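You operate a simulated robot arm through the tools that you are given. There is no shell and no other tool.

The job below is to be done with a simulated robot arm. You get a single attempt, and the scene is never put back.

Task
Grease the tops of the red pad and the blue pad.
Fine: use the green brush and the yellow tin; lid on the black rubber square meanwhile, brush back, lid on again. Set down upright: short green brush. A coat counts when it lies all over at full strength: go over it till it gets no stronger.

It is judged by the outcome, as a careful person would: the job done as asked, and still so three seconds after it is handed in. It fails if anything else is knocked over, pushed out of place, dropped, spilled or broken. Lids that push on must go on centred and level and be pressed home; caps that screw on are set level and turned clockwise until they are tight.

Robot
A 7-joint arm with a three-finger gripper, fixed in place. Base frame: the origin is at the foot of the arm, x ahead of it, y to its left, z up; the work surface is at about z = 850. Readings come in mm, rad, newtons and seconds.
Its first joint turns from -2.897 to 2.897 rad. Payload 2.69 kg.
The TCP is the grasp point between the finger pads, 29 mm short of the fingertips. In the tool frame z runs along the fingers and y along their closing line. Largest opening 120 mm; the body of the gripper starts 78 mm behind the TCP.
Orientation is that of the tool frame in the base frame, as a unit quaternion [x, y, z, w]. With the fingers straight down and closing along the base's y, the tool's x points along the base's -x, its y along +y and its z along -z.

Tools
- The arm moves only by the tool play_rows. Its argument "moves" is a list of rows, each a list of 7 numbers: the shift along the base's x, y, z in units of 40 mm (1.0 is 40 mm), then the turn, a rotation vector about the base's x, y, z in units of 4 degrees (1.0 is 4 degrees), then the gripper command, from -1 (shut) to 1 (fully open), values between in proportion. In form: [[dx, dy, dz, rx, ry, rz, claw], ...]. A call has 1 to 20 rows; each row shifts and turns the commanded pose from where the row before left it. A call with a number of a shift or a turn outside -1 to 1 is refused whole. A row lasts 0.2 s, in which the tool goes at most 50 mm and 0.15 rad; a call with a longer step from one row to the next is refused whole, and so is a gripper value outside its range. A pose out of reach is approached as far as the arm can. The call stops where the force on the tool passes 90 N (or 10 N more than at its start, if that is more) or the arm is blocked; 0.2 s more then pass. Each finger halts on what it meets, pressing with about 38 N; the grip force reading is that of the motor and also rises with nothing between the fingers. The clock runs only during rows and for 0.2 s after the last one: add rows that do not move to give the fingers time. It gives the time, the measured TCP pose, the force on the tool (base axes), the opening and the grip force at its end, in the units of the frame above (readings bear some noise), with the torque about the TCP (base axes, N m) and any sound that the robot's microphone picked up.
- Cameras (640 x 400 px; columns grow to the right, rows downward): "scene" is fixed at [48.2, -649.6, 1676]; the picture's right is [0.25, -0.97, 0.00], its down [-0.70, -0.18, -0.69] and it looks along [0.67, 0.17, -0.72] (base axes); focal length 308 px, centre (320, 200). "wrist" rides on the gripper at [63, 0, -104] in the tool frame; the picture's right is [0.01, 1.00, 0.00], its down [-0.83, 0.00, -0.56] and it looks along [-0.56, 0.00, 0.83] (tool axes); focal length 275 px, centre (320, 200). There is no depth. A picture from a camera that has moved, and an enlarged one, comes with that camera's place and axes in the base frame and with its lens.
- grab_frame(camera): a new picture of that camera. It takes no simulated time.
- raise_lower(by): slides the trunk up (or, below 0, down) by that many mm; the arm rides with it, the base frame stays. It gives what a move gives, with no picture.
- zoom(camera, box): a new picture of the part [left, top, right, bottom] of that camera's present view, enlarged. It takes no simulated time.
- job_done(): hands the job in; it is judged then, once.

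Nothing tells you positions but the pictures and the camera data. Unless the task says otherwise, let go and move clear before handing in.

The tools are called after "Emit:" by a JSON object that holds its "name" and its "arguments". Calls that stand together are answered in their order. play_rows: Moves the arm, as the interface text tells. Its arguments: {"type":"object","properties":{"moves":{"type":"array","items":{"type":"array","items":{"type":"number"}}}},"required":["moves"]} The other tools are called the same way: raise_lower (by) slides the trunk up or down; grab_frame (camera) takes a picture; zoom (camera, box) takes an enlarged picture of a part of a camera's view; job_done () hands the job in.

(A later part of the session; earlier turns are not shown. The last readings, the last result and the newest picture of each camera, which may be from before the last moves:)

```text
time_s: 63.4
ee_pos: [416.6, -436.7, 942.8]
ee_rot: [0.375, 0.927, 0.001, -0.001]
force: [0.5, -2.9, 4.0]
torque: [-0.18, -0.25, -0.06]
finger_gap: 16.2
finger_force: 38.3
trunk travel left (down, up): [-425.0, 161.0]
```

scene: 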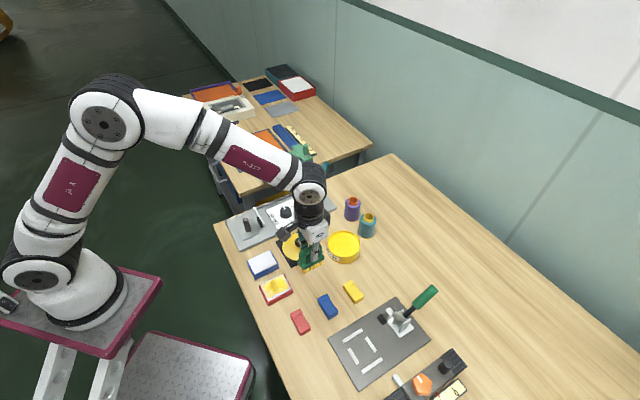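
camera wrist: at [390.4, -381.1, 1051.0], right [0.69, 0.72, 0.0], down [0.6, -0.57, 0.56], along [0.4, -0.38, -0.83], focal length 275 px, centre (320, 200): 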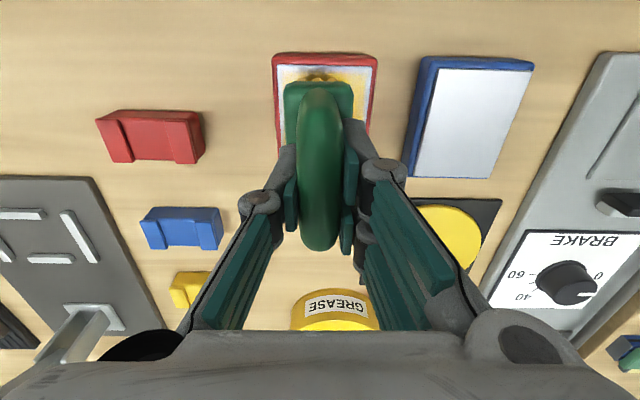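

The surface rises slightly toward this side. I'll tilt the stroke path to match, shift to the near lane, and sweep across.

Emit:
{"name": "play_rows", "arguments": {"moves": [[-0.18, 0.174, -0.01, 0, 0, 0, -1], [0.129, 0.1335, -0.008, 0, 0, 0, -1], [0.129, 0.1335, -0.008, 0, 0, 0, -1], [0.129, 0.1335, -0.008, 0, 0, 0, -1], [0.129, 0.1335, -0.008, 0, 0, 0, -1]]}}

Emit:
{"name": "play_rows", "arguments": {"moves": [[0.129, 0.1335, -0.008, 0, 0, 0, -1], [0.129, 0.1335, -0.008, 0, 0, 0, -1], [0.129, 0.1335, -0.008, 0, 0, 0, -1]]}}

Emit:
{"name": "zoom", "arguments": {"camera": "scene", "box": [240, 260, 304, 300]}}

```text
time_s: 64.6
ee_pos: [432.7, -409.9, 944.5]
ee_rot: [0.375, 0.927, 0.001, -0.001]
force: [-2.4, -0.8, 7.7]
torque: [0.04, 0.09, 0.01]
finger_gap: 16.1
finger_force: 38.4
trunk travel left (down, up): [-425.0, 161.0]
```

```text
time_s: 65.4
ee_pos: [448.2, -392.8, 943.6]
ee_rot: [0.375, 0.927, -0.001, 0.0]
force: [-3.1, -4.7, 21.4]
torque: [-0.06, 0.58, 0.08]
finger_gap: 15.7
finger_force: 38.3
trunk travel left (down, up): [-425.0, 161.0]
```

```text
10.00 times, centred on (272, 280) of scene
camera zoom: at [48.2, -649.6, 1676.0], right [0.25, -0.97, 0.0], down [-0.7, -0.18, -0.69], along [0.67, 0.17, -0.72], focal length 3085 px, centre (800, -600)
```

zoom: 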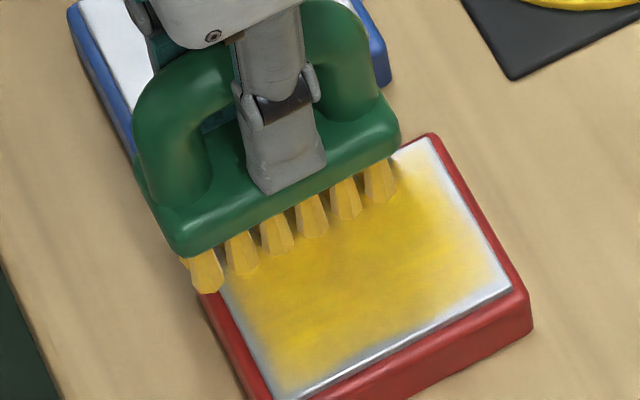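

Contact held this time and the near edge is filling in. I'll sweep back along the same lane.

Emit:
{"name": "play_rows", "arguments": {"moves": [[-0.129, -0.1335, 0.012, 0, 0, 0, -1], [-0.129, -0.1335, 0.01, 0, 0, 0, -1], [-0.129, -0.1335, 0.01, 0, 0, 0, -1], [-0.129, -0.1335, 0.01, 0, 0, 0, -1]]}}

Emit:
{"name": "play_rows", "arguments": {"moves": [[-0.129, -0.1335, 0.01, 0, 0, 0, -1], [-0.129, -0.1335, 0.01, 0, 0, 0, -1], [-0.129, -0.1335, 0.01, 0, 0, 0, -1], [-0.035, -0.036, 0, 0, 0, 0, -1]]}}

```text
time_s: 66.4
ee_pos: [427.2, -415.2, 944.1]
ee_rot: [0.374, 0.927, 0.0, 0.0]
force: [4.6, 4.1, 13.5]
torque: [0.41, -0.32, 0.03]
finger_gap: 16.0
finger_force: 37.5
trunk travel left (down, up): [-425.0, 161.0]
```

```text
time_s: 67.4
ee_pos: [410.1, -432.9, 945.5]
ee_rot: [0.375, 0.927, 0.0, 0.001]
force: [-0.1, 0.8, -1.2]
torque: [0.01, -0.02, 0.01]
finger_gap: 16.0
finger_force: 38.3
trunk travel left (down, up): [-425.0, 161.0]
```

Emit:
{"name": "play_rows", "arguments": {"moves": [[0, 0, -0.04, 0, 0, 0, -1], [0.144, -0.139, 0, 0, 0, 0, -1], [0.1216, 0.1258, 0, 0, 0, 0, -1], [0.1216, 0.1258, 0, 0, 0, 0, -1], [0.1216, 0.1258, 0, 0, 0, 0, -1], [0.1216, 0.1258, 0, 0, 0, 0, -1]]}}

Emit:
{"name": "play_rows", "arguments": {"moves": [[0.1216, 0.1258, 0, 0, 0, 0, -1], [0.1216, 0.1258, 0, 0, 0, 0, -1], [0.1216, 0.1258, 0, 0, 0, 0, -1], [0.1216, 0.1258, 0, 0, 0, 0, -1]]}}

Emit:
{"name": "zoom", "arguments": {"camera": "scene", "box": [240, 260, 304, 300]}}

```text
time_s: 68.8
ee_pos: [434.8, -416.8, 944.1]
ee_rot: [0.375, 0.927, 0.0, 0.001]
force: [-3.6, -2.7, 12.5]
torque: [0.22, 0.4, 0.14]
finger_gap: 15.6
finger_force: 38.2
trunk travel left (down, up): [-425.0, 161.0]
```

```text
time_s: 69.8
ee_pos: [454.8, -395.7, 943.2]
ee_rot: [0.375, 0.927, 0.0, 0.0]
force: [-1.6, -1.7, 4.9]
torque: [-0.18, 0.04, -0.01]
finger_gap: 15.8
finger_force: 37.8
trunk travel left (down, up): [-425.0, 161.0]
```

```text
10.00 times, centred on (272, 280) of scene
camera zoom: at [48.2, -649.6, 1676.0], right [0.25, -0.97, 0.0], down [-0.7, -0.18, -0.69], along [0.67, 0.17, -0.72], focal length 3085 px, centre (800, -600)
```

zoom: 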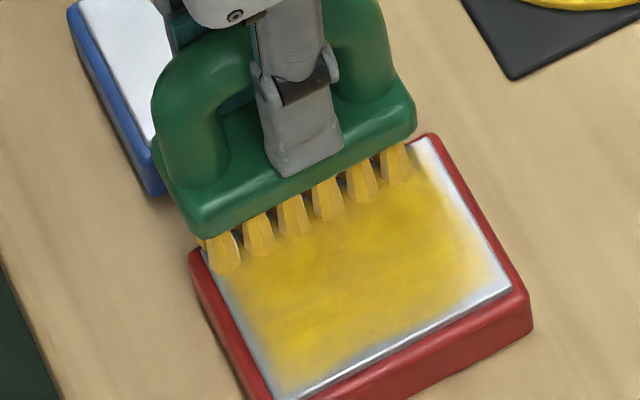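

The coverage is improving. Next is the outer lane, sweeping back toward the front edge.

Emit:
{"name": "play_rows", "arguments": {"moves": [[0.144, -0.139, 0, 0, 0, 0, -1], [-0.1216, -0.1258, 0, 0, 0, 0, -1], [-0.1216, -0.1258, 0, 0, 0, 0, -1], [-0.1216, -0.1258, 0, 0, 0, 0, -1], [-0.1216, -0.1258, 0, 0, 0, 0, -1]]}}

Emit:
{"name": "play_rows", "arguments": {"moves": [[-0.1216, -0.1258, 0.005, 0, 0, 0, -1], [-0.1216, -0.1258, 0.005, 0, 0, 0, -1], [-0.1216, -0.1258, 0.005, 0, 0, 0, -1], [-0.1216, -0.1258, 0.005, 0, 0, 0, -1], [-0.05, -0.052, 0, 0, 0, 0, -1]]}}

Emit:
{"name": "zoom", "arguments": {"camera": "scene", "box": [240, 260, 304, 300]}}

```text
time_s: 71.0
ee_pos: [441.7, -423.2, 944.4]
ee_rot: [0.375, 0.927, 0.001, 0.002]
force: [1.5, 2.0, 10.0]
torque: [0.45, 0.0, -0.05]
finger_gap: 15.8
finger_force: 38.2
trunk travel left (down, up): [-425.0, 161.0]
```

```text
time_s: 72.2
ee_pos: [419.1, -443.7, 943.0]
ee_rot: [0.375, 0.927, 0.0, 0.0]
force: [2.2, 2.0, 5.7]
torque: [0.13, -0.23, 0.02]
finger_gap: 16.0
finger_force: 38.2
trunk travel left (down, up): [-425.0, 161.0]
```

```text
10.00 times, centred on (272, 280) of scene
camera zoom: at [48.2, -649.6, 1676.0], right [0.25, -0.97, 0.0], down [-0.7, -0.18, -0.69], along [0.67, 0.17, -0.72], focal length 3085 px, centre (800, -600)
```

zoom: 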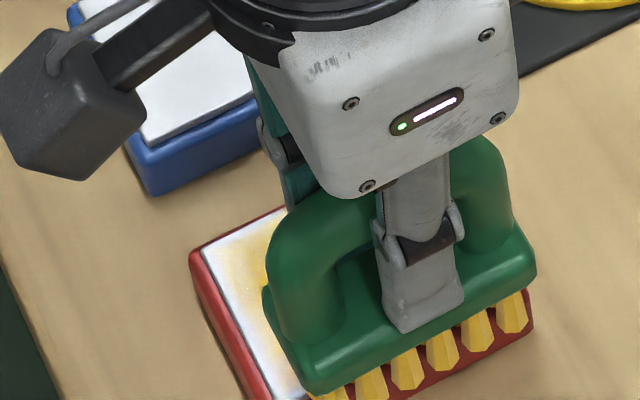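

Emit:
{"name": "play_rows", "arguments": {"moves": [[0.108, -0.104, -0.005, 0, 0, 0, -1], [0.1303, 0.1348, -0.005, 0, 0, 0, -1], [0.1303, 0.1348, -0.005, 0, 0, 0, -1], [0.1303, 0.1348, -0.005, 0, 0, 0, -1], [0.1303, 0.1348, 0, 0, 0, 0, -1]]}}

Emit:
{"name": "play_rows", "arguments": {"moves": [[0.1303, 0.1348, 0, 0, 0, 0, -1], [0.1303, 0.1348, 0, 0, 0, 0, -1], [0.1303, 0.1348, 0, 0, 0, 0, -1], [0.1303, 0.1348, 0, 0, 0, 0, -1]]}}

Emit:
{"name": "zoom", "arguments": {"camera": "scene", "box": [240, 260, 304, 300]}}

```text
time_s: 73.4
ee_pos: [444.8, -427.3, 942.8]
ee_rot: [0.375, 0.927, -0.001, 0.0]
force: [-0.8, 0.9, -1.2]
torque: [0.02, 0.01, -0.02]
finger_gap: 15.9
finger_force: 37.5
trunk travel left (down, up): [-425.0, 161.0]
```

```text
time_s: 74.4
ee_pos: [465.1, -408.1, 943.3]
ee_rot: [0.374, 0.927, -0.001, 0.001]
force: [-4.6, -4.5, 18.4]
torque: [0.12, 0.79, 0.21]
finger_gap: 15.9
finger_force: 37.7
trunk travel left (down, up): [-425.0, 161.0]
```

```text
10.00 times, centred on (272, 280) of scene
camera zoom: at [48.2, -649.6, 1676.0], right [0.25, -0.97, 0.0], down [-0.7, -0.18, -0.69], along [0.67, 0.17, -0.72], focal length 3085 px, centre (800, -600)
```

zoom: 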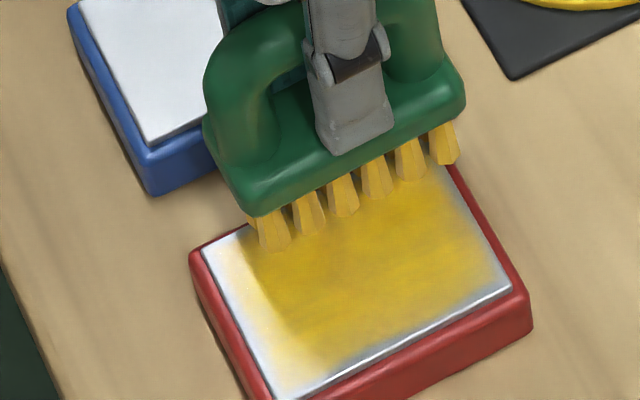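

I'll lift away to see the coat without shadow.

Emit:
{"name": "play_rows", "arguments": {"moves": [[0, 0, 0.2, 0, 0, 0, -1], [0, 0, 0.6, 0, 0, 0, -1], [0.5, -0.5, 0.4, 0, 0, 0, -1], [0.7, -0.7, 0.3, 0, 0, 0, -1], [0.6, -0.7, 0, 0, 0, 0, -1], [0, 0, 0, 0, 0, 0, -1]]}}

Emit:
{"name": "zoom", "arguments": {"camera": "scene", "box": [240, 260, 304, 300]}}

Emit:
{"name": "zoom", "arguments": {"camera": "scene", "box": [256, 270, 296, 295]}}

```text
time_s: 75.8
ee_pos: [539.7, -482.9, 1004.8]
ee_rot: [0.374, 0.928, 0.0, 0.0]
force: [-0.5, 0.4, -0.9]
torque: [-0.04, -0.01, -0.01]
finger_gap: 15.8
finger_force: 38.1
trunk travel left (down, up): [-425.0, 161.0]
```

```text
10.00 times, centred on (272, 280) of scene
camera zoom: at [48.2, -649.6, 1676.0], right [0.25, -0.97, 0.0], down [-0.7, -0.18, -0.69], along [0.67, 0.17, -0.72], focal length 3085 px, centre (800, -600)
```

zoom: 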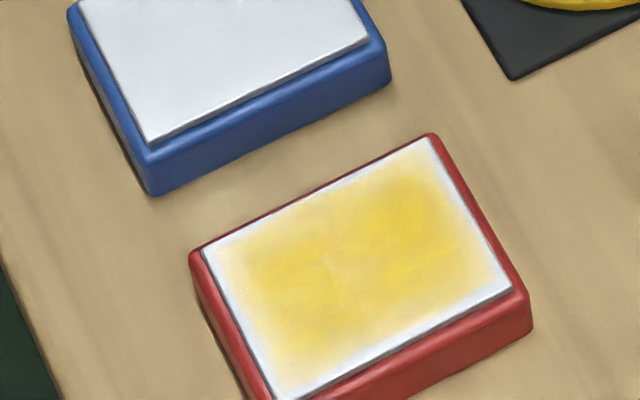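

```text
16.00 times, centred on (276, 282) of scene
camera zoom: at [48.2, -649.6, 1676.0], right [0.25, -0.97, 0.0], down [-0.7, -0.18, -0.69], along [0.67, 0.17, -0.72], focal length 4936 px, centre (1024, -1120)
```

zoom: 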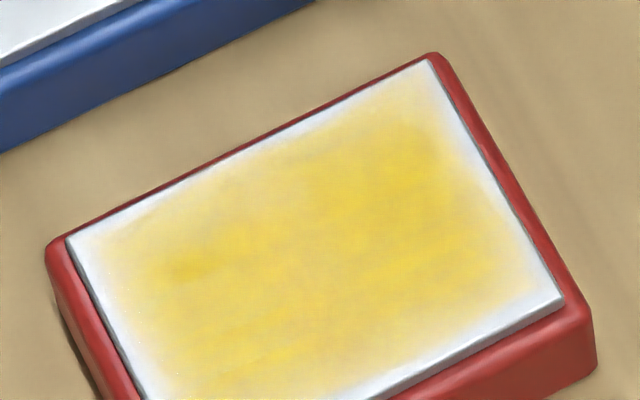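

The coat is broader now but still pale toward the edges, so the brush needs reloading. Back to the tin for another dip.

Emit:
{"name": "play_rows", "arguments": {"moves": [[0.4, -0.46, 0, 0, 0, 0, -1], [0.6, -0.69, 0, 0, 0, 0, -1], [0.6, -0.69, 0, 0, 0, 0, -1], [0.4, -0.46, 0, 0, 0, 0, -1], [0.23, -0.275, 0, 0, 0, 0, -1], [0, 0, 0, 0, 0, 0, -1], [0, 0, -0.4, 0, 0, 0, -1], [0, 0, -0.4, 0, 0, 0, -1], [0, 0, -0.3, 0, 0, 0, -1], [0, 0, -0.15, 0, 0, 0, -1]]}}

Emit:
{"name": "grab_frame", "arguments": {"camera": "wrist"}}

Emit:
{"name": "zoom", "arguments": {"camera": "scene", "box": [304, 210, 384, 260]}}

```text
time_s: 78.0
ee_pos: [626.3, -584.0, 953.6]
ee_rot: [0.375, 0.927, 0.0, 0.001]
force: [0.5, 0.7, -1.8]
torque: [0.0, -0.03, -0.02]
finger_gap: 15.6
finger_force: 37.6
trunk travel left (down, up): [-425.0, 161.0]
```

```text
taken
camera wrist: at [581.8, -541.9, 1057.1], right [0.69, 0.72, 0.0], down [0.6, -0.57, 0.56], along [0.4, -0.38, -0.83], focal length 275 px, centre (320, 200)
```

wrist: 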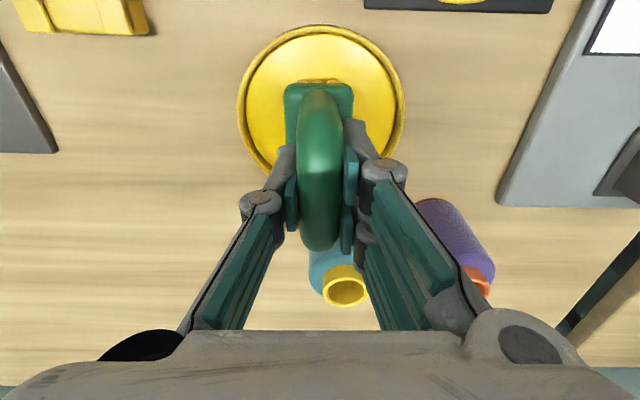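

```text
8.00 times, centred on (344, 235) of scene
camera zoom: at [48.2, -649.6, 1676.0], right [0.25, -0.97, 0.0], down [-0.7, -0.18, -0.69], along [0.67, 0.17, -0.72], focal length 2468 px, centre (128, -80)
```

zoom: 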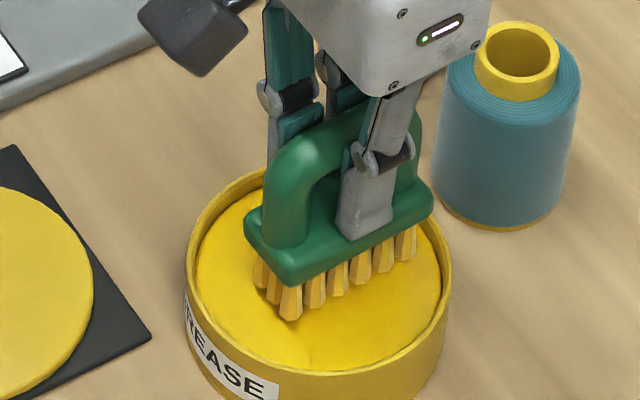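

The bristles look paler, so they were depleted. I'll lower into the grease and dwell.

Emit:
{"name": "play_rows", "arguments": {"moves": [[0, 0, -0.08, 0, 0, 0, -1], [0, 0, -0.05, 0, 0, 0, -1], [0, 0, 0, 0, 0, 0, -1], [0.05, 0.05, 0, 0, 0, 0, -1], [-0.1, -0.1, 0, 0, 0, 0, -1], [0.05, 0.05, 0, 0, 0, 0, -1], [0, 0, 0, 0, 0, 0, -1]]}}

Emit:
{"name": "zoom", "arguments": {"camera": "scene", "box": [304, 210, 384, 260]}}

```text
time_s: 79.6
ee_pos: [625.7, -585.8, 949.9]
ee_rot: [0.375, 0.927, -0.002, 0.001]
force: [-2.0, -4.7, 14.0]
torque: [0.13, 0.27, 0.07]
finger_gap: 15.6
finger_force: 38.2
trunk travel left (down, up): [-425.0, 161.0]
```

```text
8.00 times, centred on (344, 235) of scene
camera zoom: at [48.2, -649.6, 1676.0], right [0.25, -0.97, 0.0], down [-0.7, -0.18, -0.69], along [0.67, 0.17, -0.72], focal length 2468 px, centre (128, -80)
```

zoom: 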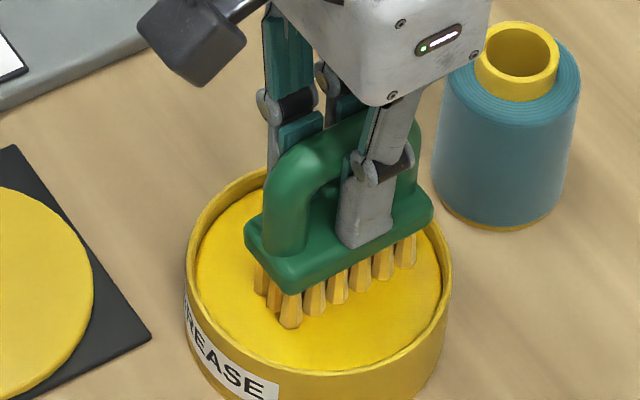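

Emit:
{"name": "play_rows", "arguments": {"moves": [[0, 0, 0.1, 0, 0, 0, -1], [0, 0, 0.3, 0, 0, 0, -1], [0, 0, 0.5, 0, 0, 0, -1], [0, 0, 0.5, 0, 0, 0, -1], [-0.35, 0.248, 0, 0, 0, 0, -1], [-0.75, 0.53, 0, 0, 0, 0, -1], [-0.75, 0.53, 0, 0, 0, 0, -1], [-0.75, 0.53, 0, 0, 0, 0, -1], [-0.75, 0.53, 0, 0, 0, 0, -1], [-0.75, 0.53, 0, 0, 0, 0, -1], [-0.75, 0.53, 0, 0, 0, 0, -1], [-0.566, 0.402, 0, 0, 0, 0, -1], [0, 0, 0, 0, 0, 0, -1], [0, 0, -0.5, 0, 0, 0, -1], [0, 0, -0.5, 0, 0, 0, -1], [0, 0, -0.35, 0, 0, 0, -1], [0, 0, 0, 0, 0, 0, -1]]}}

Emit:
{"name": "zoom", "arguments": {"camera": "scene", "box": [240, 260, 304, 300]}}

```text
time_s: 83.2
ee_pos: [410.8, -431.6, 948.8]
ee_rot: [0.375, 0.927, 0.001, 0.001]
force: [0.5, -0.7, -1.6]
torque: [-0.04, 0.0, 0.01]
finger_gap: 15.7
finger_force: 37.9
trunk travel left (down, up): [-425.0, 161.0]
```

```text
10.00 times, centred on (272, 280) of scene
camera zoom: at [48.2, -649.6, 1676.0], right [0.25, -0.97, 0.0], down [-0.7, -0.18, -0.69], along [0.67, 0.17, -0.72], focal length 3085 px, centre (800, -600)
```

zoom: 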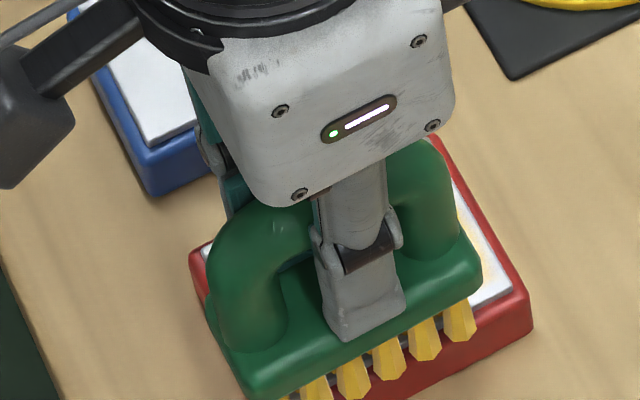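

Freshly loaded at the pad's front-near corner. I'll lower and run the near and middle lanes.

Emit:
{"name": "play_rows", "arguments": {"moves": [[0, 0, -0.1, 0, 0, 0, -1], [0, 0, -0.068, 0, 0, 0, -1], [0.1216, 0.1258, 0, 0, 0, 0, -1], [0.1216, 0.1258, 0, 0, 0, 0, -1], [0.1216, 0.1258, 0, 0, 0, 0, -1], [0.1216, 0.1258, 0, 0, 0, 0, -1], [0.1216, 0.1258, 0, 0, 0, 0, -1], [0.1216, 0.1258, 0, 0, 0, 0, -1], [0.1216, 0.1258, 0, 0, 0, 0, -1], [0.1216, 0.1258, 0, 0, 0, 0, -1], [0.126, -0.122, 0, 0, 0, 0, -1]]}}

Emit:
{"name": "zoom", "arguments": {"camera": "scene", "box": [240, 260, 304, 300]}}

```text
time_s: 85.6
ee_pos: [454.4, -395.9, 942.8]
ee_rot: [0.374, 0.927, 0.001, 0.001]
force: [-5.8, 4.4, 18.0]
torque: [0.18, 0.36, -0.02]
finger_gap: 15.8
finger_force: 38.2
trunk travel left (down, up): [-425.0, 161.0]
```

```text
10.00 times, centred on (272, 280) of scene
camera zoom: at [48.2, -649.6, 1676.0], right [0.25, -0.97, 0.0], down [-0.7, -0.18, -0.69], along [0.67, 0.17, -0.72], focal length 3085 px, centre (800, -600)
```

zoom: 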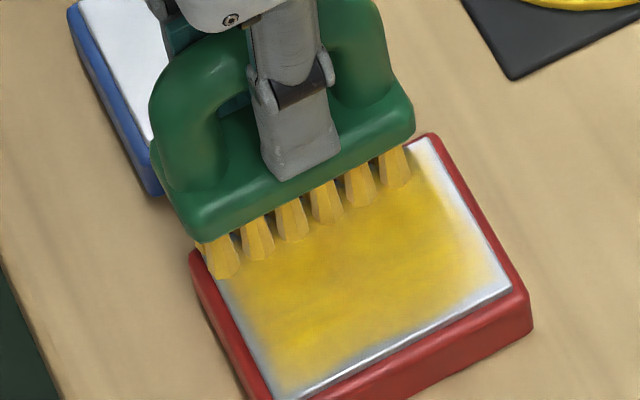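

Emit:
{"name": "play_rows", "arguments": {"moves": [[-0.1216, -0.1258, 0, 0, 0, 0, -1], [-0.1216, -0.1258, 0, 0, 0, 0, -1], [-0.1216, -0.1258, 0, 0, 0, 0, -1], [-0.1216, -0.1258, 0, 0, 0, 0, -1], [-0.1216, -0.1258, 0.005, 0, 0, 0, -1], [-0.1216, -0.1258, 0.005, 0, 0, 0, -1], [-0.1216, -0.1258, 0.005, 0, 0, 0, -1], [-0.1216, -0.1258, 0.005, 0, 0, 0, -1], [0.126, -0.122, 0, 0, 0, 0, -1], [0.1216, 0.1258, -0.005, 0, 0, 0, -1], [0.1216, 0.1258, -0.005, 0, 0, 0, -1], [0.1216, 0.1258, -0.005, 0, 0, 0, -1], [0.1216, 0.1258, -0.005, 0, 0, 0, -1], [0.1216, 0.1258, 0, 0, 0, 0, -1], [0.1216, 0.1258, 0, 0, 0, 0, -1], [0.1216, 0.1258, 0, 0, 0, 0, -1], [0.1216, 0.1258, 0, 0, 0, 0, -1], [0.126, -0.122, 0, 0, 0, 0, -1]]}}

Emit:
{"name": "zoom", "arguments": {"camera": "scene", "box": [240, 260, 304, 300]}}

```text
time_s: 89.4
ee_pos: [462.6, -405.1, 942.5]
ee_rot: [0.375, 0.927, 0.001, 0.0]
force: [-7.0, 4.2, 21.8]
torque: [0.19, 0.4, -0.04]
finger_gap: 15.6
finger_force: 38.2
trunk travel left (down, up): [-425.0, 161.0]
```

```text
10.00 times, centred on (272, 280) of scene
camera zoom: at [48.2, -649.6, 1676.0], right [0.25, -0.97, 0.0], down [-0.7, -0.18, -0.69], along [0.67, 0.17, -0.72], focal length 3085 px, centre (800, -600)
```

zoom: 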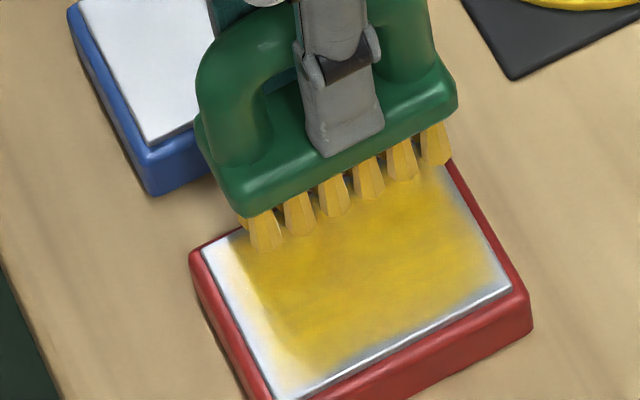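

Next come the outer lane, then strokes along the front edge.

Emit:
{"name": "play_rows", "arguments": {"moves": [[-0.1216, -0.1258, 0, 0, 0, 0, -1], [-0.1216, -0.1258, 0, 0, 0, 0, -1], [-0.1216, -0.1258, 0, 0, 0, 0, -1], [-0.1216, -0.1258, 0, 0, 0, 0, -1], [-0.1216, -0.1258, 0.005, 0, 0, 0, -1], [-0.1216, -0.1258, 0.005, 0, 0, 0, -1], [-0.1216, -0.1258, 0.005, 0, 0, 0, -1], [-0.1216, -0.1258, 0.005, 0, 0, 0, -1], [-0.138, 0.133, -0.005, 0, 0, 0, -1], [-0.138, 0.133, -0.005, 0, 0, 0, -1], [-0.138, 0.133, 0, 0, 0, 0, -1], [0, 0, 0, 0, 0, 0, -1]]}}

```text
time_s: 92.0
ee_pos: [409.1, -431.9, 943.4]
ee_rot: [0.375, 0.927, 0.0, 0.0]
force: [-0.4, 0.4, 0.1]
torque: [0.03, -0.02, -0.01]
finger_gap: 15.7
finger_force: 38.1
trunk travel left (down, up): [-425.0, 161.0]
```

Emit:
{"name": "play_rows", "arguments": {"moves": [[0, 0, -0.02, 0, 0, 0, -1], [0.138, -0.133, 0, 0, 0, 0, -1], [0.138, -0.133, 0, 0, 0, 0, -1], [0.138, -0.133, 0, 0, 0, 0, -1], [-0.138, 0.133, 0, 0, 0, 0, -1], [-0.138, 0.133, 0, 0, 0, 0, -1], [-0.138, 0.133, 0, 0, 0, 0, -1], [0.1216, 0.1258, 0, 0, 0, 0, -1], [0.1216, 0.1258, 0, 0, 0, 0, -1], [0.1216, 0.1258, 0, 0, 0, 0, -1], [0.1216, 0.1258, 0, 0, 0, 0, -1], [0.1216, 0.1258, 0, 0, 0, 0, -1], [0.1216, 0.1258, 0, 0, 0, 0, -1], [0.1216, 0.1258, 0, 0, 0, 0, -1], [0.1216, 0.1258, 0, 0, 0, 0, -1], [0.138, -0.133, 0, 0, 0, 0, -1], [0.138, -0.133, 0, 0, 0, 0, -1], [0.138, -0.133, 0, 0, 0, 0, -1]]}}

Emit:
{"name": "zoom", "arguments": {"camera": "scene", "box": [240, 260, 304, 300]}}

```text
time_s: 95.8
ee_pos: [465.4, -404.1, 943.1]
ee_rot: [0.374, 0.928, 0.001, -0.001]
force: [-1.7, 3.4, 9.0]
torque: [-0.02, -0.02, -0.01]
finger_gap: 16.0
finger_force: 38.0
trunk travel left (down, up): [-425.0, 161.0]
```

```text
10.00 times, centred on (272, 280) of scene
camera zoom: at [48.2, -649.6, 1676.0], right [0.25, -0.97, 0.0], down [-0.7, -0.18, -0.69], along [0.67, 0.17, -0.72], focal length 3085 px, centre (800, -600)
```

zoom: 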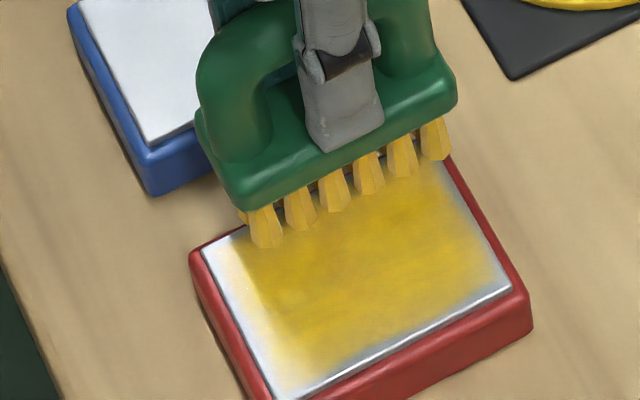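

Emit:
{"name": "play_rows", "arguments": {"moves": [[0, 0, 0.2, 0, 0, 0, -1], [0, 0, 0.6, 0, 0, 0, -1], [0.5, -0.5, 0.4, 0, 0, 0, -1], [0.7, -0.7, 0.3, 0, 0, 0, -1], [0.6, -0.7, 0, 0, 0, 0, -1], [0, 0, 0, 0, 0, 0, -1]]}}

Emit:
{"name": "zoom", "arguments": {"camera": "scene", "box": [240, 260, 304, 300]}}

Emit:
{"name": "zoom", "arguments": {"camera": "scene", "box": [220, 230, 380, 330]}}

```text
time_s: 97.2
ee_pos: [537.2, -484.0, 1003.5]
ee_rot: [0.374, 0.927, 0.0, 0.0]
force: [0.0, -1.1, -2.8]
torque: [0.01, 0.02, -0.01]
finger_gap: 15.6
finger_force: 38.0
trunk travel left (down, up): [-425.0, 161.0]
```

```text
10.00 times, centred on (272, 280) of scene
camera zoom: at [48.2, -649.6, 1676.0], right [0.25, -0.97, 0.0], down [-0.7, -0.18, -0.69], along [0.67, 0.17, -0.72], focal length 3085 px, centre (800, -600)
```

zoom: 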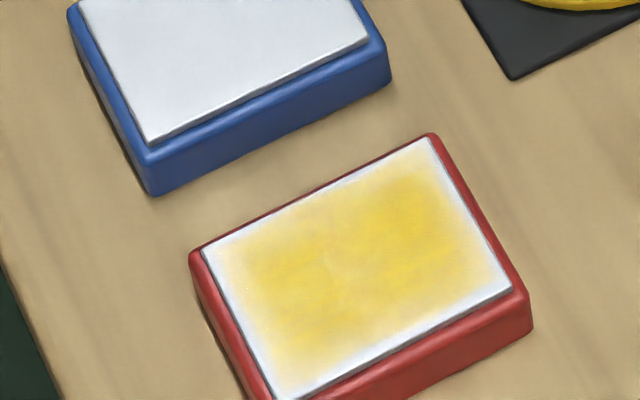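

```text
4.00 times, centred on (300, 280) of scene
camera zoom: at [48.2, -649.6, 1676.0], right [0.25, -0.97, 0.0], down [-0.7, -0.18, -0.69], along [0.67, 0.17, -0.72], focal length 1234 px, centre (400, -120)
```

zoom: 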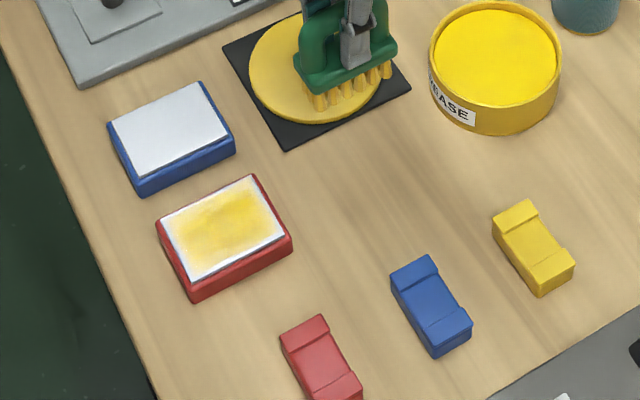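

The coat is still faint near the borders. I'll bring the wrist camera over for a direct top view of the red pad.

Emit:
{"name": "play_rows", "arguments": {"moves": [[-0.727, 0.108, 0, 0, 0, 0, -1], [-0.727, 0.108, 0, 0, 0, 0, -1], [-0.727, 0.108, 0, 0, 0, 0, -1], [-0.727, 0.108, 0, 0, 0, 0, -1], [0, 0, 0, 0, 0, 0, -1]]}}

Emit:
{"name": "grab_frame", "arguments": {"camera": "wrist"}}

Emit:
{"name": "zoom", "arguments": {"camera": "wrist", "box": [330, 20, 490, 120]}}

```text
time_s: 98.4
ee_pos: [421.9, -464.7, 1002.2]
ee_rot: [0.374, 0.927, -0.001, 0.001]
force: [-0.3, -0.1, -0.7]
torque: [0.02, 0.0, 0.0]
finger_gap: 15.6
finger_force: 38.3
trunk travel left (down, up): [-425.0, 161.0]
```

```text
taken
camera wrist: at [376.1, -421.8, 1106.3], right [0.69, 0.72, 0.0], down [0.6, -0.57, 0.56], along [0.4, -0.38, -0.83], focal length 275 px, centre (320, 200)
```

wrist: 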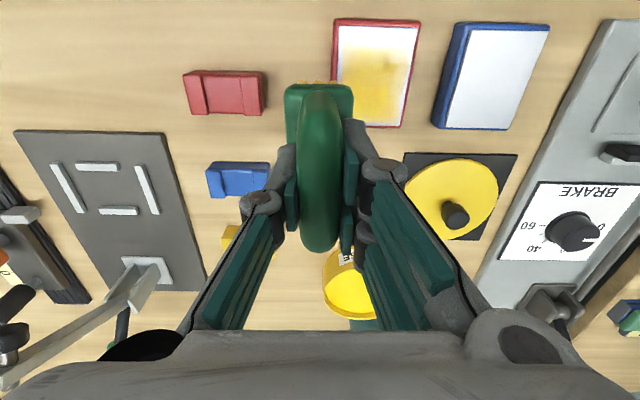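

```text
4.00 times, centred on (410, 70) of wrist
camera zoom: at [376.1, -421.8, 1106.3], right [0.69, 0.72, 0.0], down [0.6, -0.57, 0.56], along [0.4, -0.38, -0.83], focal length 1101 px, centre (-40, 720)
```

zoom: 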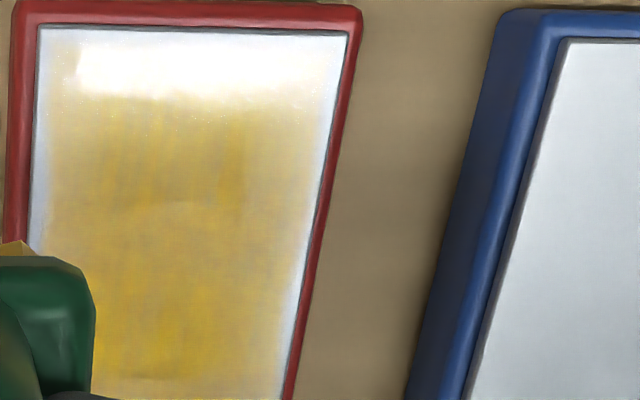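

From this angle the near edge looks bare, and the brush seems pitched so its near end lifts slightly. I'll check the scene view up close.

Emit:
{"name": "zoom", "arguments": {"camera": "scene", "box": [240, 250, 320, 300]}}

Emit:
{"name": "zoom", "arguments": {"camera": "wrist", "box": [320, 10, 432, 80]}}

```text
8.00 times, centred on (280, 275) of scene
camera zoom: at [48.2, -649.6, 1676.0], right [0.25, -0.97, 0.0], down [-0.7, -0.18, -0.69], along [0.67, 0.17, -0.72], focal length 2468 px, centre (640, -400)
```

zoom: 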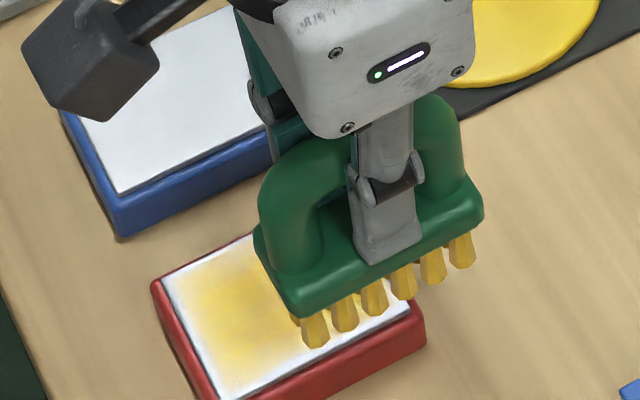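

```text
5.71 times, centred on (376, 45) of wrist
camera zoom: at [376.1, -421.8, 1106.3], right [0.69, 0.72, 0.0], down [0.6, -0.57, 0.56], along [0.4, -0.38, -0.83], focal length 1573 px, centre (0, 1086)
```

zoom: 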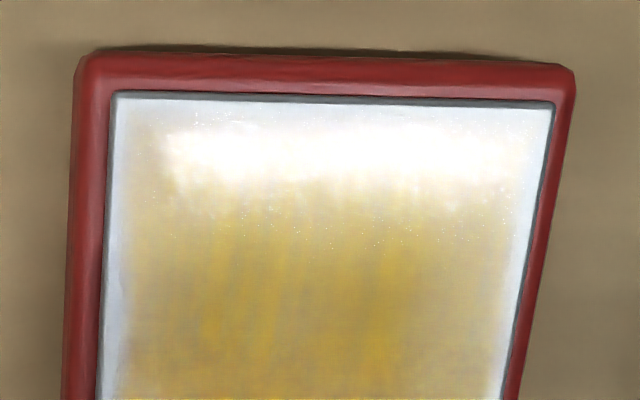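

The white patch there was glare, but thin margins of about 4 mm do look uncoated. I'll test a pass with the tool tilted 2° so the brush's near end bears down.

Emit:
{"name": "play_rows", "arguments": {"moves": [[-0.14, 0.431, 0, -0.3475, -0.3595, 0, -1], [-0.14, 0.431, 0, 0, 0, 0, -1], [0, 0, -0.5, 0, 0, 0, -1], [0, 0, -0.5, 0, 0, 0, -1], [0, 0, -0.4, 0, 0, 0, -1], [0, 0, -0.05, 0, 0, 0, -1], [0, 0, 0, 0, 0, 0, -1]]}}

Emit:
{"name": "zoom", "arguments": {"camera": "scene", "box": [240, 260, 304, 300]}}

```text
time_s: 100.0
ee_pos: [408.8, -430.1, 944.7]
ee_rot: [0.374, 0.927, -0.007, 0.017]
force: [0.9, 0.9, 13.4]
torque: [0.36, 0.04, -0.02]
finger_gap: 15.6
finger_force: 38.4
trunk travel left (down, up): [-425.0, 161.0]
```

```text
10.00 times, centred on (272, 280) of scene
camera zoom: at [48.2, -649.6, 1676.0], right [0.25, -0.97, 0.0], down [-0.7, -0.18, -0.69], along [0.67, 0.17, -0.72], focal length 3085 px, centre (800, -600)
```

zoom: 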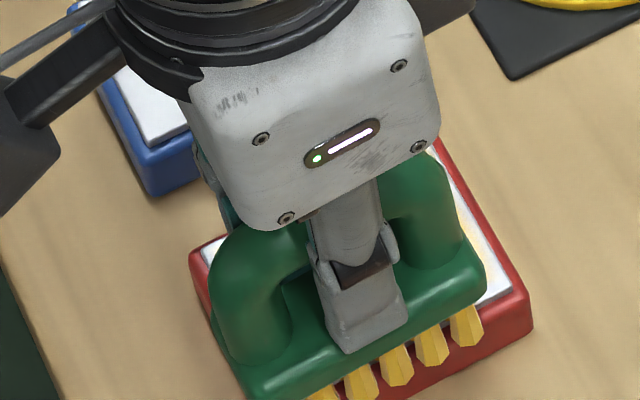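

Emit:
{"name": "play_rows", "arguments": {"moves": [[0.1216, 0.1258, 0, 0, 0, 0, -1], [0.1216, 0.1258, 0, 0, 0, 0, -1], [0.1216, 0.1258, 0, 0, 0, 0, -1], [0.1216, 0.1258, 0, 0, 0, 0, -1], [0.1216, 0.1258, 0, 0, 0, 0, -1], [0.1216, 0.1258, 0, 0, 0, 0, -1], [0.1216, 0.1258, 0, 0, 0, 0, -1], [0.1216, 0.1258, 0, 0, 0, 0, -1], [0, 0, -0.01, 0, 0, 0, -1], [-0.1216, -0.1258, 0, 0, 0, 0, -1], [-0.1216, -0.1258, 0, 0, 0, 0, -1], [-0.1216, -0.1258, 0, 0, 0, 0, -1], [-0.1216, -0.1258, 0, 0, 0, 0, -1], [-0.1216, -0.1258, 0, 0, 0, 0, -1], [-0.1216, -0.1258, 0, 0, 0, 0, -1], [-0.1216, -0.1258, 0, 0, 0, 0, -1], [-0.1216, -0.1258, 0, 0, 0, 0, -1]]}}

Emit:
{"name": "play_rows", "arguments": {"moves": [[0.1216, 0.1258, 0, 0, 0, 0, -1], [0.1216, 0.1258, 0, 0, 0, 0, -1], [0.1216, 0.1258, 0, 0, 0, 0, -1], [0.1216, 0.1258, 0, 0, 0, 0, -1], [0.1216, 0.1258, 0, 0, 0, 0, -1], [0.1216, 0.1258, 0, 0, 0, 0, -1], [0.1216, 0.1258, 0, 0, 0, 0, -1], [0.1216, 0.1258, 0, 0, 0, 0, -1], [0, 0, 0, 0, 0, 0, -1]]}}

Emit:
{"name": "zoom", "arguments": {"camera": "scene", "box": [240, 260, 304, 300]}}

```text
time_s: 103.6
ee_pos: [409.3, -429.1, 944.2]
ee_rot: [0.373, 0.927, -0.007, 0.017]
force: [8.2, 10.3, 35.6]
torque: [1.42, 0.03, -0.31]
finger_gap: 16.0
finger_force: 38.4
trunk travel left (down, up): [-425.0, 161.0]
```

```text
time_s: 105.6
ee_pos: [449.2, -390.8, 945.2]
ee_rot: [0.373, 0.927, -0.006, 0.016]
force: [-0.3, -0.7, -0.8]
torque: [-0.01, 0.02, 0.0]
finger_gap: 15.8
finger_force: 38.4
trunk travel left (down, up): [-425.0, 161.0]
```

```text
10.00 times, centred on (272, 280) of scene
camera zoom: at [48.2, -649.6, 1676.0], right [0.25, -0.97, 0.0], down [-0.7, -0.18, -0.69], along [0.67, 0.17, -0.72], focal length 3085 px, centre (800, -600)
```

zoom: 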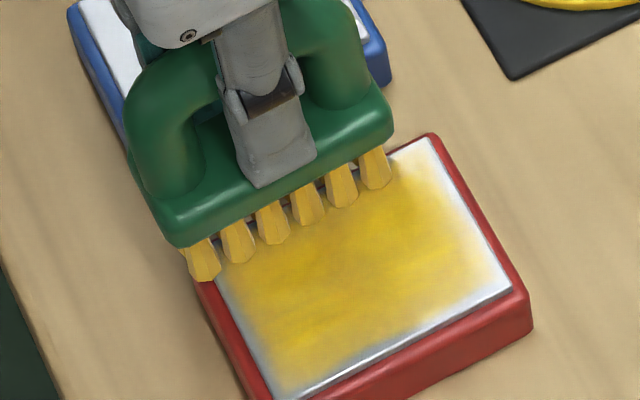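

Emit:
{"name": "play_rows", "arguments": {"moves": [[0, 0, 0.3, 0, 0, 0, -1], [0, 0, 0.6, 0, 0, 0, -1], [0.7, -0.7, 0.3, 0, 0, 0, -1], [0.8, -0.8, 0.3, 0, 0, 0, -1], [0.7, -0.8, 0, 0, 0, 0, -1], [0, 0, 0, 0, 0, 0, -1]]}}

Emit:
{"name": "zoom", "arguments": {"camera": "scene", "box": [240, 260, 304, 300]}}

Emit:
{"name": "zoom", "arguments": {"camera": "scene", "box": [256, 278, 280, 293]}}

Emit:
{"name": "zoom", "arguments": {"camera": "scene", "box": [270, 284, 294, 299]}}

```text
time_s: 107.0
ee_pos: [537.6, -483.0, 1000.7]
ee_rot: [0.375, 0.927, -0.006, 0.017]
force: [0.3, -0.6, -1.8]
torque: [-0.01, 0.0, 0.02]
finger_gap: 15.6
finger_force: 37.9
trunk travel left (down, up): [-425.0, 161.0]
```

```text
10.00 times, centred on (272, 280) of scene
camera zoom: at [48.2, -649.6, 1676.0], right [0.25, -0.97, 0.0], down [-0.7, -0.18, -0.69], along [0.67, 0.17, -0.72], focal length 3085 px, centre (800, -600)
```

zoom: 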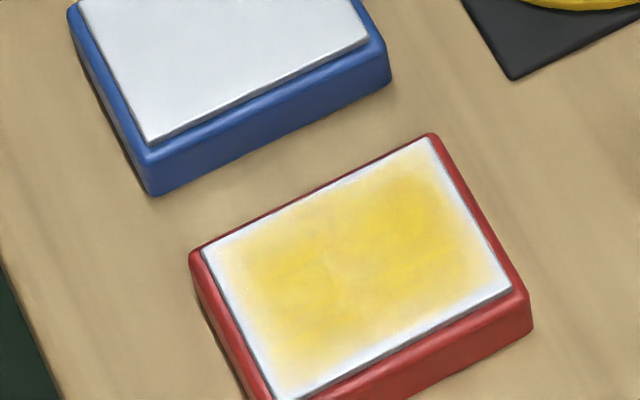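

```text
16.00 times, centred on (268, 286) of scene
camera zoom: at [48.2, -649.6, 1676.0], right [0.25, -0.97, 0.0], down [-0.7, -0.18, -0.69], along [0.67, 0.17, -0.72], focal length 4936 px, centre (1152, -1168)
```

zoom: 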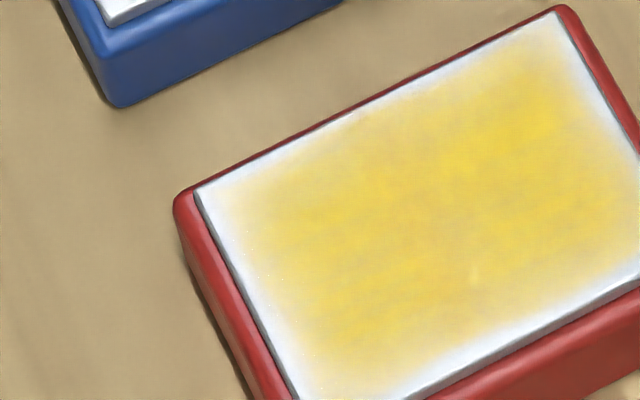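

```text
16.00 times, centred on (282, 292) of scene
camera zoom: at [48.2, -649.6, 1676.0], right [0.25, -0.97, 0.0], down [-0.7, -0.18, -0.69], along [0.67, 0.17, -0.72], focal length 4936 px, centre (928, -1264)
```

zoom: 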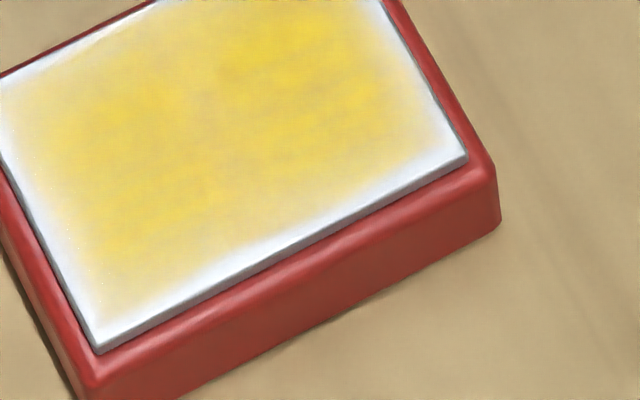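

The margins narrowed a little, so they do take grease. I'll untilt, reload the brush fully, then stroke with the brush centred right over the borders.

Emit:
{"name": "play_rows", "arguments": {"moves": [[0.4, -0.46, 0, 0.3475, 0.3595, 0, -1], [0.6, -0.69, 0, 0, 0, 0, -1], [0.6, -0.69, 0, 0, 0, 0, -1], [0.4, -0.46, 0, 0, 0, 0, -1], [0.28, -0.273, 0, 0, 0, 0, -1], [0, 0, 0, 0, 0, 0, -1], [0, 0, -0.4, 0, 0, 0, -1], [0, 0, -0.4, 0, 0, 0, -1], [0, 0, -0.3, 0, 0, 0, -1], [0, 0, -0.15, 0, 0, 0, -1], [0, 0, -0.1, 0, 0, 0, -1], [0, 0, -0.05, 0, 0, 0, -1], [0, 0, 0, 0, 0, 0, -1]]}}

Emit:
{"name": "zoom", "arguments": {"camera": "scene", "box": [304, 210, 384, 260]}}

```text
time_s: 109.8
ee_pos: [628.2, -585.3, 949.1]
ee_rot: [0.375, 0.927, 0.0, 0.0]
force: [0.0, -0.4, -0.2]
torque: [0.01, -0.01, 0.0]
finger_gap: 15.7
finger_force: 37.5
trunk travel left (down, up): [-425.0, 161.0]
```

```text
8.00 times, centred on (344, 235) of scene
camera zoom: at [48.2, -649.6, 1676.0], right [0.25, -0.97, 0.0], down [-0.7, -0.18, -0.69], along [0.67, 0.17, -0.72], focal length 2468 px, centre (128, -80)
```

zoom: 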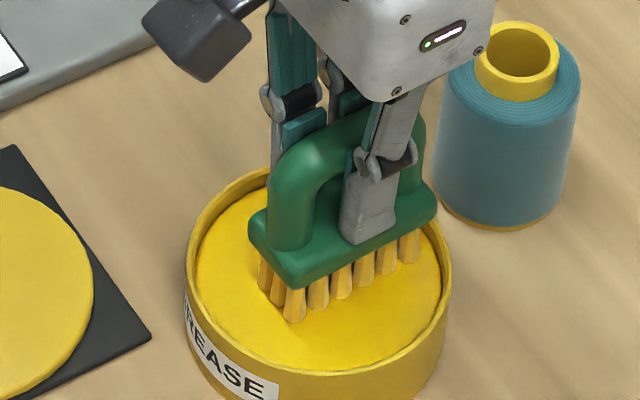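

Emit:
{"name": "play_rows", "arguments": {"moves": [[0, 0, -0.03, 0, 0, 0, -1], [0, 0, -0.03, 0, 0, 0, -1], [0, 0, 0, 0, 0, 0, -1], [0.05, 0.05, 0, 0, 0, 0, -1], [-0.1, -0.1, 0, 0, 0, 0, -1], [0.05, 0.05, 0, 0, 0, 0, -1], [0, 0, 0, 0, 0, 0, -1]]}}

Emit:
{"name": "zoom", "arguments": {"camera": "scene", "box": [304, 210, 384, 260]}}

```text
time_s: 111.4
ee_pos: [627.9, -585.4, 950.4]
ee_rot: [0.375, 0.927, 0.0, 0.003]
force: [6.0, -2.5, 29.5]
torque: [0.44, -0.35, -0.08]
finger_gap: 15.6
finger_force: 37.7
trunk travel left (down, up): [-425.0, 161.0]
```

```text
8.00 times, centred on (344, 235) of scene
camera zoom: at [48.2, -649.6, 1676.0], right [0.25, -0.97, 0.0], down [-0.7, -0.18, -0.69], along [0.67, 0.17, -0.72], focal length 2468 px, centre (128, -80)
```

zoom: 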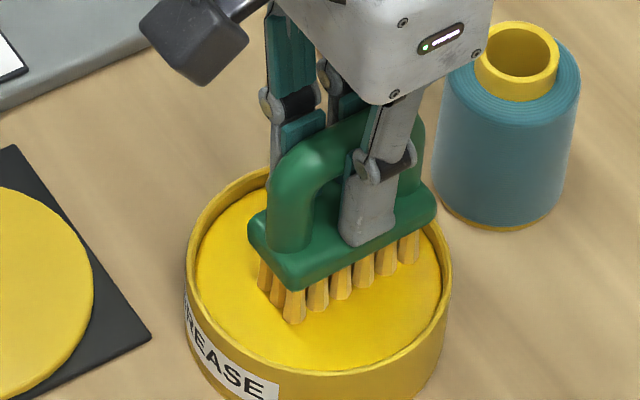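

Loaded again at about 30 N. I'll carry it to the red pad's near-front corner for the border strokes.

Emit:
{"name": "play_rows", "arguments": {"moves": [[0, 0, 0.14, 0, 0, 0, -1], [0, 0, 0.3, 0, 0, 0, -1], [0, 0, 0.5, 0, 0, 0, -1], [0, 0, 0.5, 0, 0, 0, -1], [-0.35, 0.255, 0, 0, 0, 0, -1], [-0.78, 0.57, 0, 0, 0, 0, -1], [-0.78, 0.57, 0, 0, 0, 0, -1], [-0.78, 0.57, 0, 0, 0, 0, -1], [-0.78, 0.57, 0, 0, 0, 0, -1], [-0.78, 0.57, 0, 0, 0, 0, -1], [-0.78, 0.57, 0, 0, 0, 0, -1], [-0.6, 0.435, 0, 0, 0, 0, -1], [0, 0, 0, 0, 0, 0, -1], [0, 0, -0.5, 0, 0, 0, -1], [0, 0, -0.5, 0, 0, 0, -1], [0, 0, -0.4, 0, 0, 0, -1], [0, 0, 0, 0, 0, 0, -1]]}}

Emit:
{"name": "zoom", "arguments": {"camera": "scene", "box": [232, 260, 296, 300]}}

Emit:
{"name": "grab_frame", "arguments": {"camera": "wrist"}}

```text
time_s: 115.0
ee_pos: [403.4, -421.5, 948.7]
ee_rot: [0.375, 0.927, 0.0, 0.0]
force: [-0.8, -0.7, -2.0]
torque: [0.0, 0.02, -0.02]
finger_gap: 15.7
finger_force: 38.5
trunk travel left (down, up): [-425.0, 161.0]
```

```text
10.00 times, centred on (264, 280) of scene
camera zoom: at [48.2, -649.6, 1676.0], right [0.25, -0.97, 0.0], down [-0.7, -0.18, -0.69], along [0.67, 0.17, -0.72], focal length 3085 px, centre (880, -600)
```

zoom: 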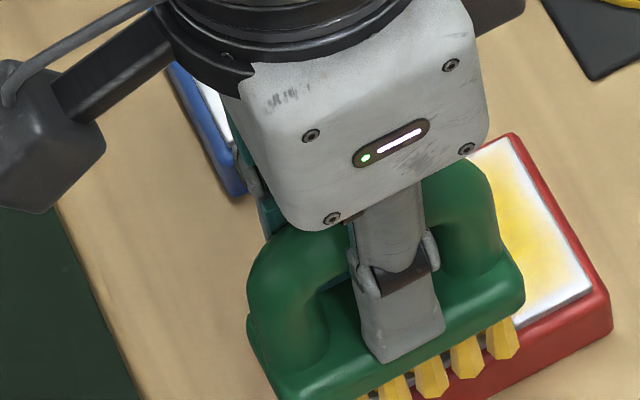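

```text
taken
camera wrist: at [357.3, -379.5, 1051.4], right [0.69, 0.72, 0.0], down [0.6, -0.57, 0.56], along [0.4, -0.38, -0.83], focal length 275 px, centre (320, 200)
```

wrist: 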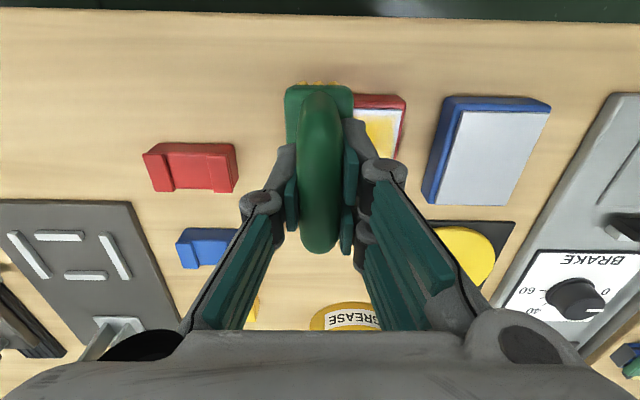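

Emit:
{"name": "play_rows", "arguments": {"moves": [[0, 0, -0.08, 0, 0, 0, -1], [0, 0, -0.05, 0, 0, 0, -1], [0, 0, 0, 0, 0, 0, -1]]}}

```text
time_s: 115.8
ee_pos: [403.1, -422.2, 943.8]
ee_rot: [0.375, 0.927, 0.001, 0.0]
force: [-0.5, 1.3, 0.8]
torque: [0.02, -0.06, 0.03]
finger_gap: 15.4
finger_force: 38.2
trunk travel left (down, up): [-425.0, 161.0]
```

Emit:
{"name": "play_rows", "arguments": {"moves": [[0, 0, -0.025, 0, 0, 0, -1], [0.129, 0.1335, 0, 0, 0, 0, -1], [0.129, 0.1335, 0, 0, 0, 0, -1], [0.129, 0.1335, 0, 0, 0, 0, -1], [0.129, 0.1335, 0, 0, 0, 0, -1], [0.129, 0.1335, 0, 0, 0, 0, -1], [0.129, 0.1335, 0, 0, 0, 0, -1], [0.129, 0.1335, 0, 0, 0, 0, -1], [0, 0, 0, 0, 0, 0, -1]]}}

Emit:
{"name": "zoom", "arguments": {"camera": "scene", "box": [232, 260, 296, 300]}}

```text
time_s: 117.8
ee_pos: [439.9, -384.0, 943.4]
ee_rot: [0.375, 0.927, -0.001, 0.001]
force: [-7.0, -6.7, 35.4]
torque: [-0.72, 0.24, -0.08]
finger_gap: 15.6
finger_force: 37.9
trunk travel left (down, up): [-425.0, 161.0]
```

```text
10.00 times, centred on (264, 280) of scene
camera zoom: at [48.2, -649.6, 1676.0], right [0.25, -0.97, 0.0], down [-0.7, -0.18, -0.69], along [0.67, 0.17, -0.72], focal length 3085 px, centre (880, -600)
```

zoom: 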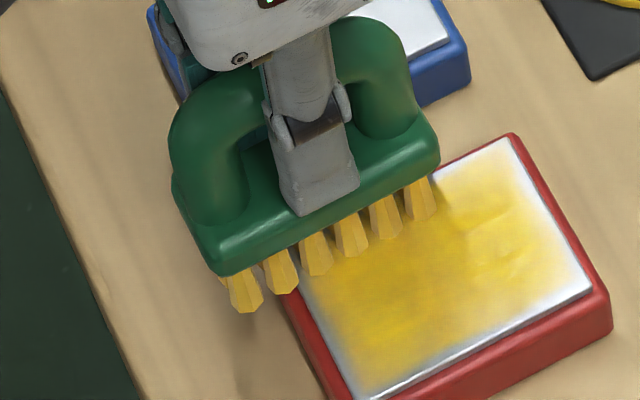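

That clearly deepened the near region, so passes with a loaded brush are what's needed. I'll sweep back along this lane and then step outward.

Emit:
{"name": "play_rows", "arguments": {"moves": [[0, 0, 0.02, 0, 0, 0, -1], [-0.129, -0.1335, 0, 0, 0, 0, -1], [-0.129, -0.1335, 0, 0, 0, 0, -1], [-0.129, -0.1335, 0, 0, 0, 0, -1], [-0.129, -0.1335, 0, 0, 0, 0, -1], [-0.129, -0.1335, 0, 0, 0, 0, -1], [-0.129, -0.1335, 0, 0, 0, 0, -1], [-0.129, -0.1335, 0, 0, 0, 0, -1], [-0.04, -0.041, 0, 0, 0, 0, -1], [0.216, -0.209, 0, 0, 0, 0, -1]]}}

Emit:
{"name": "play_rows", "arguments": {"moves": [[0.129, 0.1335, 0, 0, 0, 0, -1], [0.129, 0.1335, 0, 0, 0, 0, -1], [0.129, 0.1335, 0, 0, 0, 0, -1], [0.129, 0.1335, 0, 0, 0, 0, -1], [0.129, 0.1335, 0, 0, 0, 0, -1], [0.129, 0.1335, 0, 0, 0, 0, -1], [0.129, 0.1335, 0, 0, 0, 0, -1], [0.06, 0.062, 0, 0, 0, 0, -1]]}}

Emit:
{"name": "zoom", "arguments": {"camera": "scene", "box": [240, 260, 304, 300]}}

```text
time_s: 120.0
ee_pos: [408.1, -432.1, 943.4]
ee_rot: [0.376, 0.927, 0.0, 0.0]
force: [-8.6, 2.6, 22.2]
torque: [0.51, 0.36, 0.14]
finger_gap: 16.1
finger_force: 38.3
trunk travel left (down, up): [-425.0, 161.0]
```

```text
time_s: 121.8
ee_pos: [446.8, -392.1, 943.6]
ee_rot: [0.374, 0.927, -0.002, 0.001]
force: [-8.8, -10.6, 47.0]
torque: [-0.48, 0.89, 0.1]
finger_gap: 15.9
finger_force: 38.7
trunk travel left (down, up): [-425.0, 161.0]
```

```text
10.00 times, centred on (272, 280) of scene
camera zoom: at [48.2, -649.6, 1676.0], right [0.25, -0.97, 0.0], down [-0.7, -0.18, -0.69], along [0.67, 0.17, -0.72], focal length 3085 px, centre (800, -600)
```

zoom: 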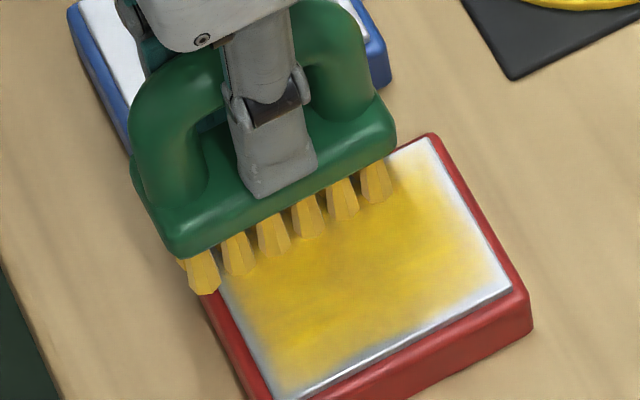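

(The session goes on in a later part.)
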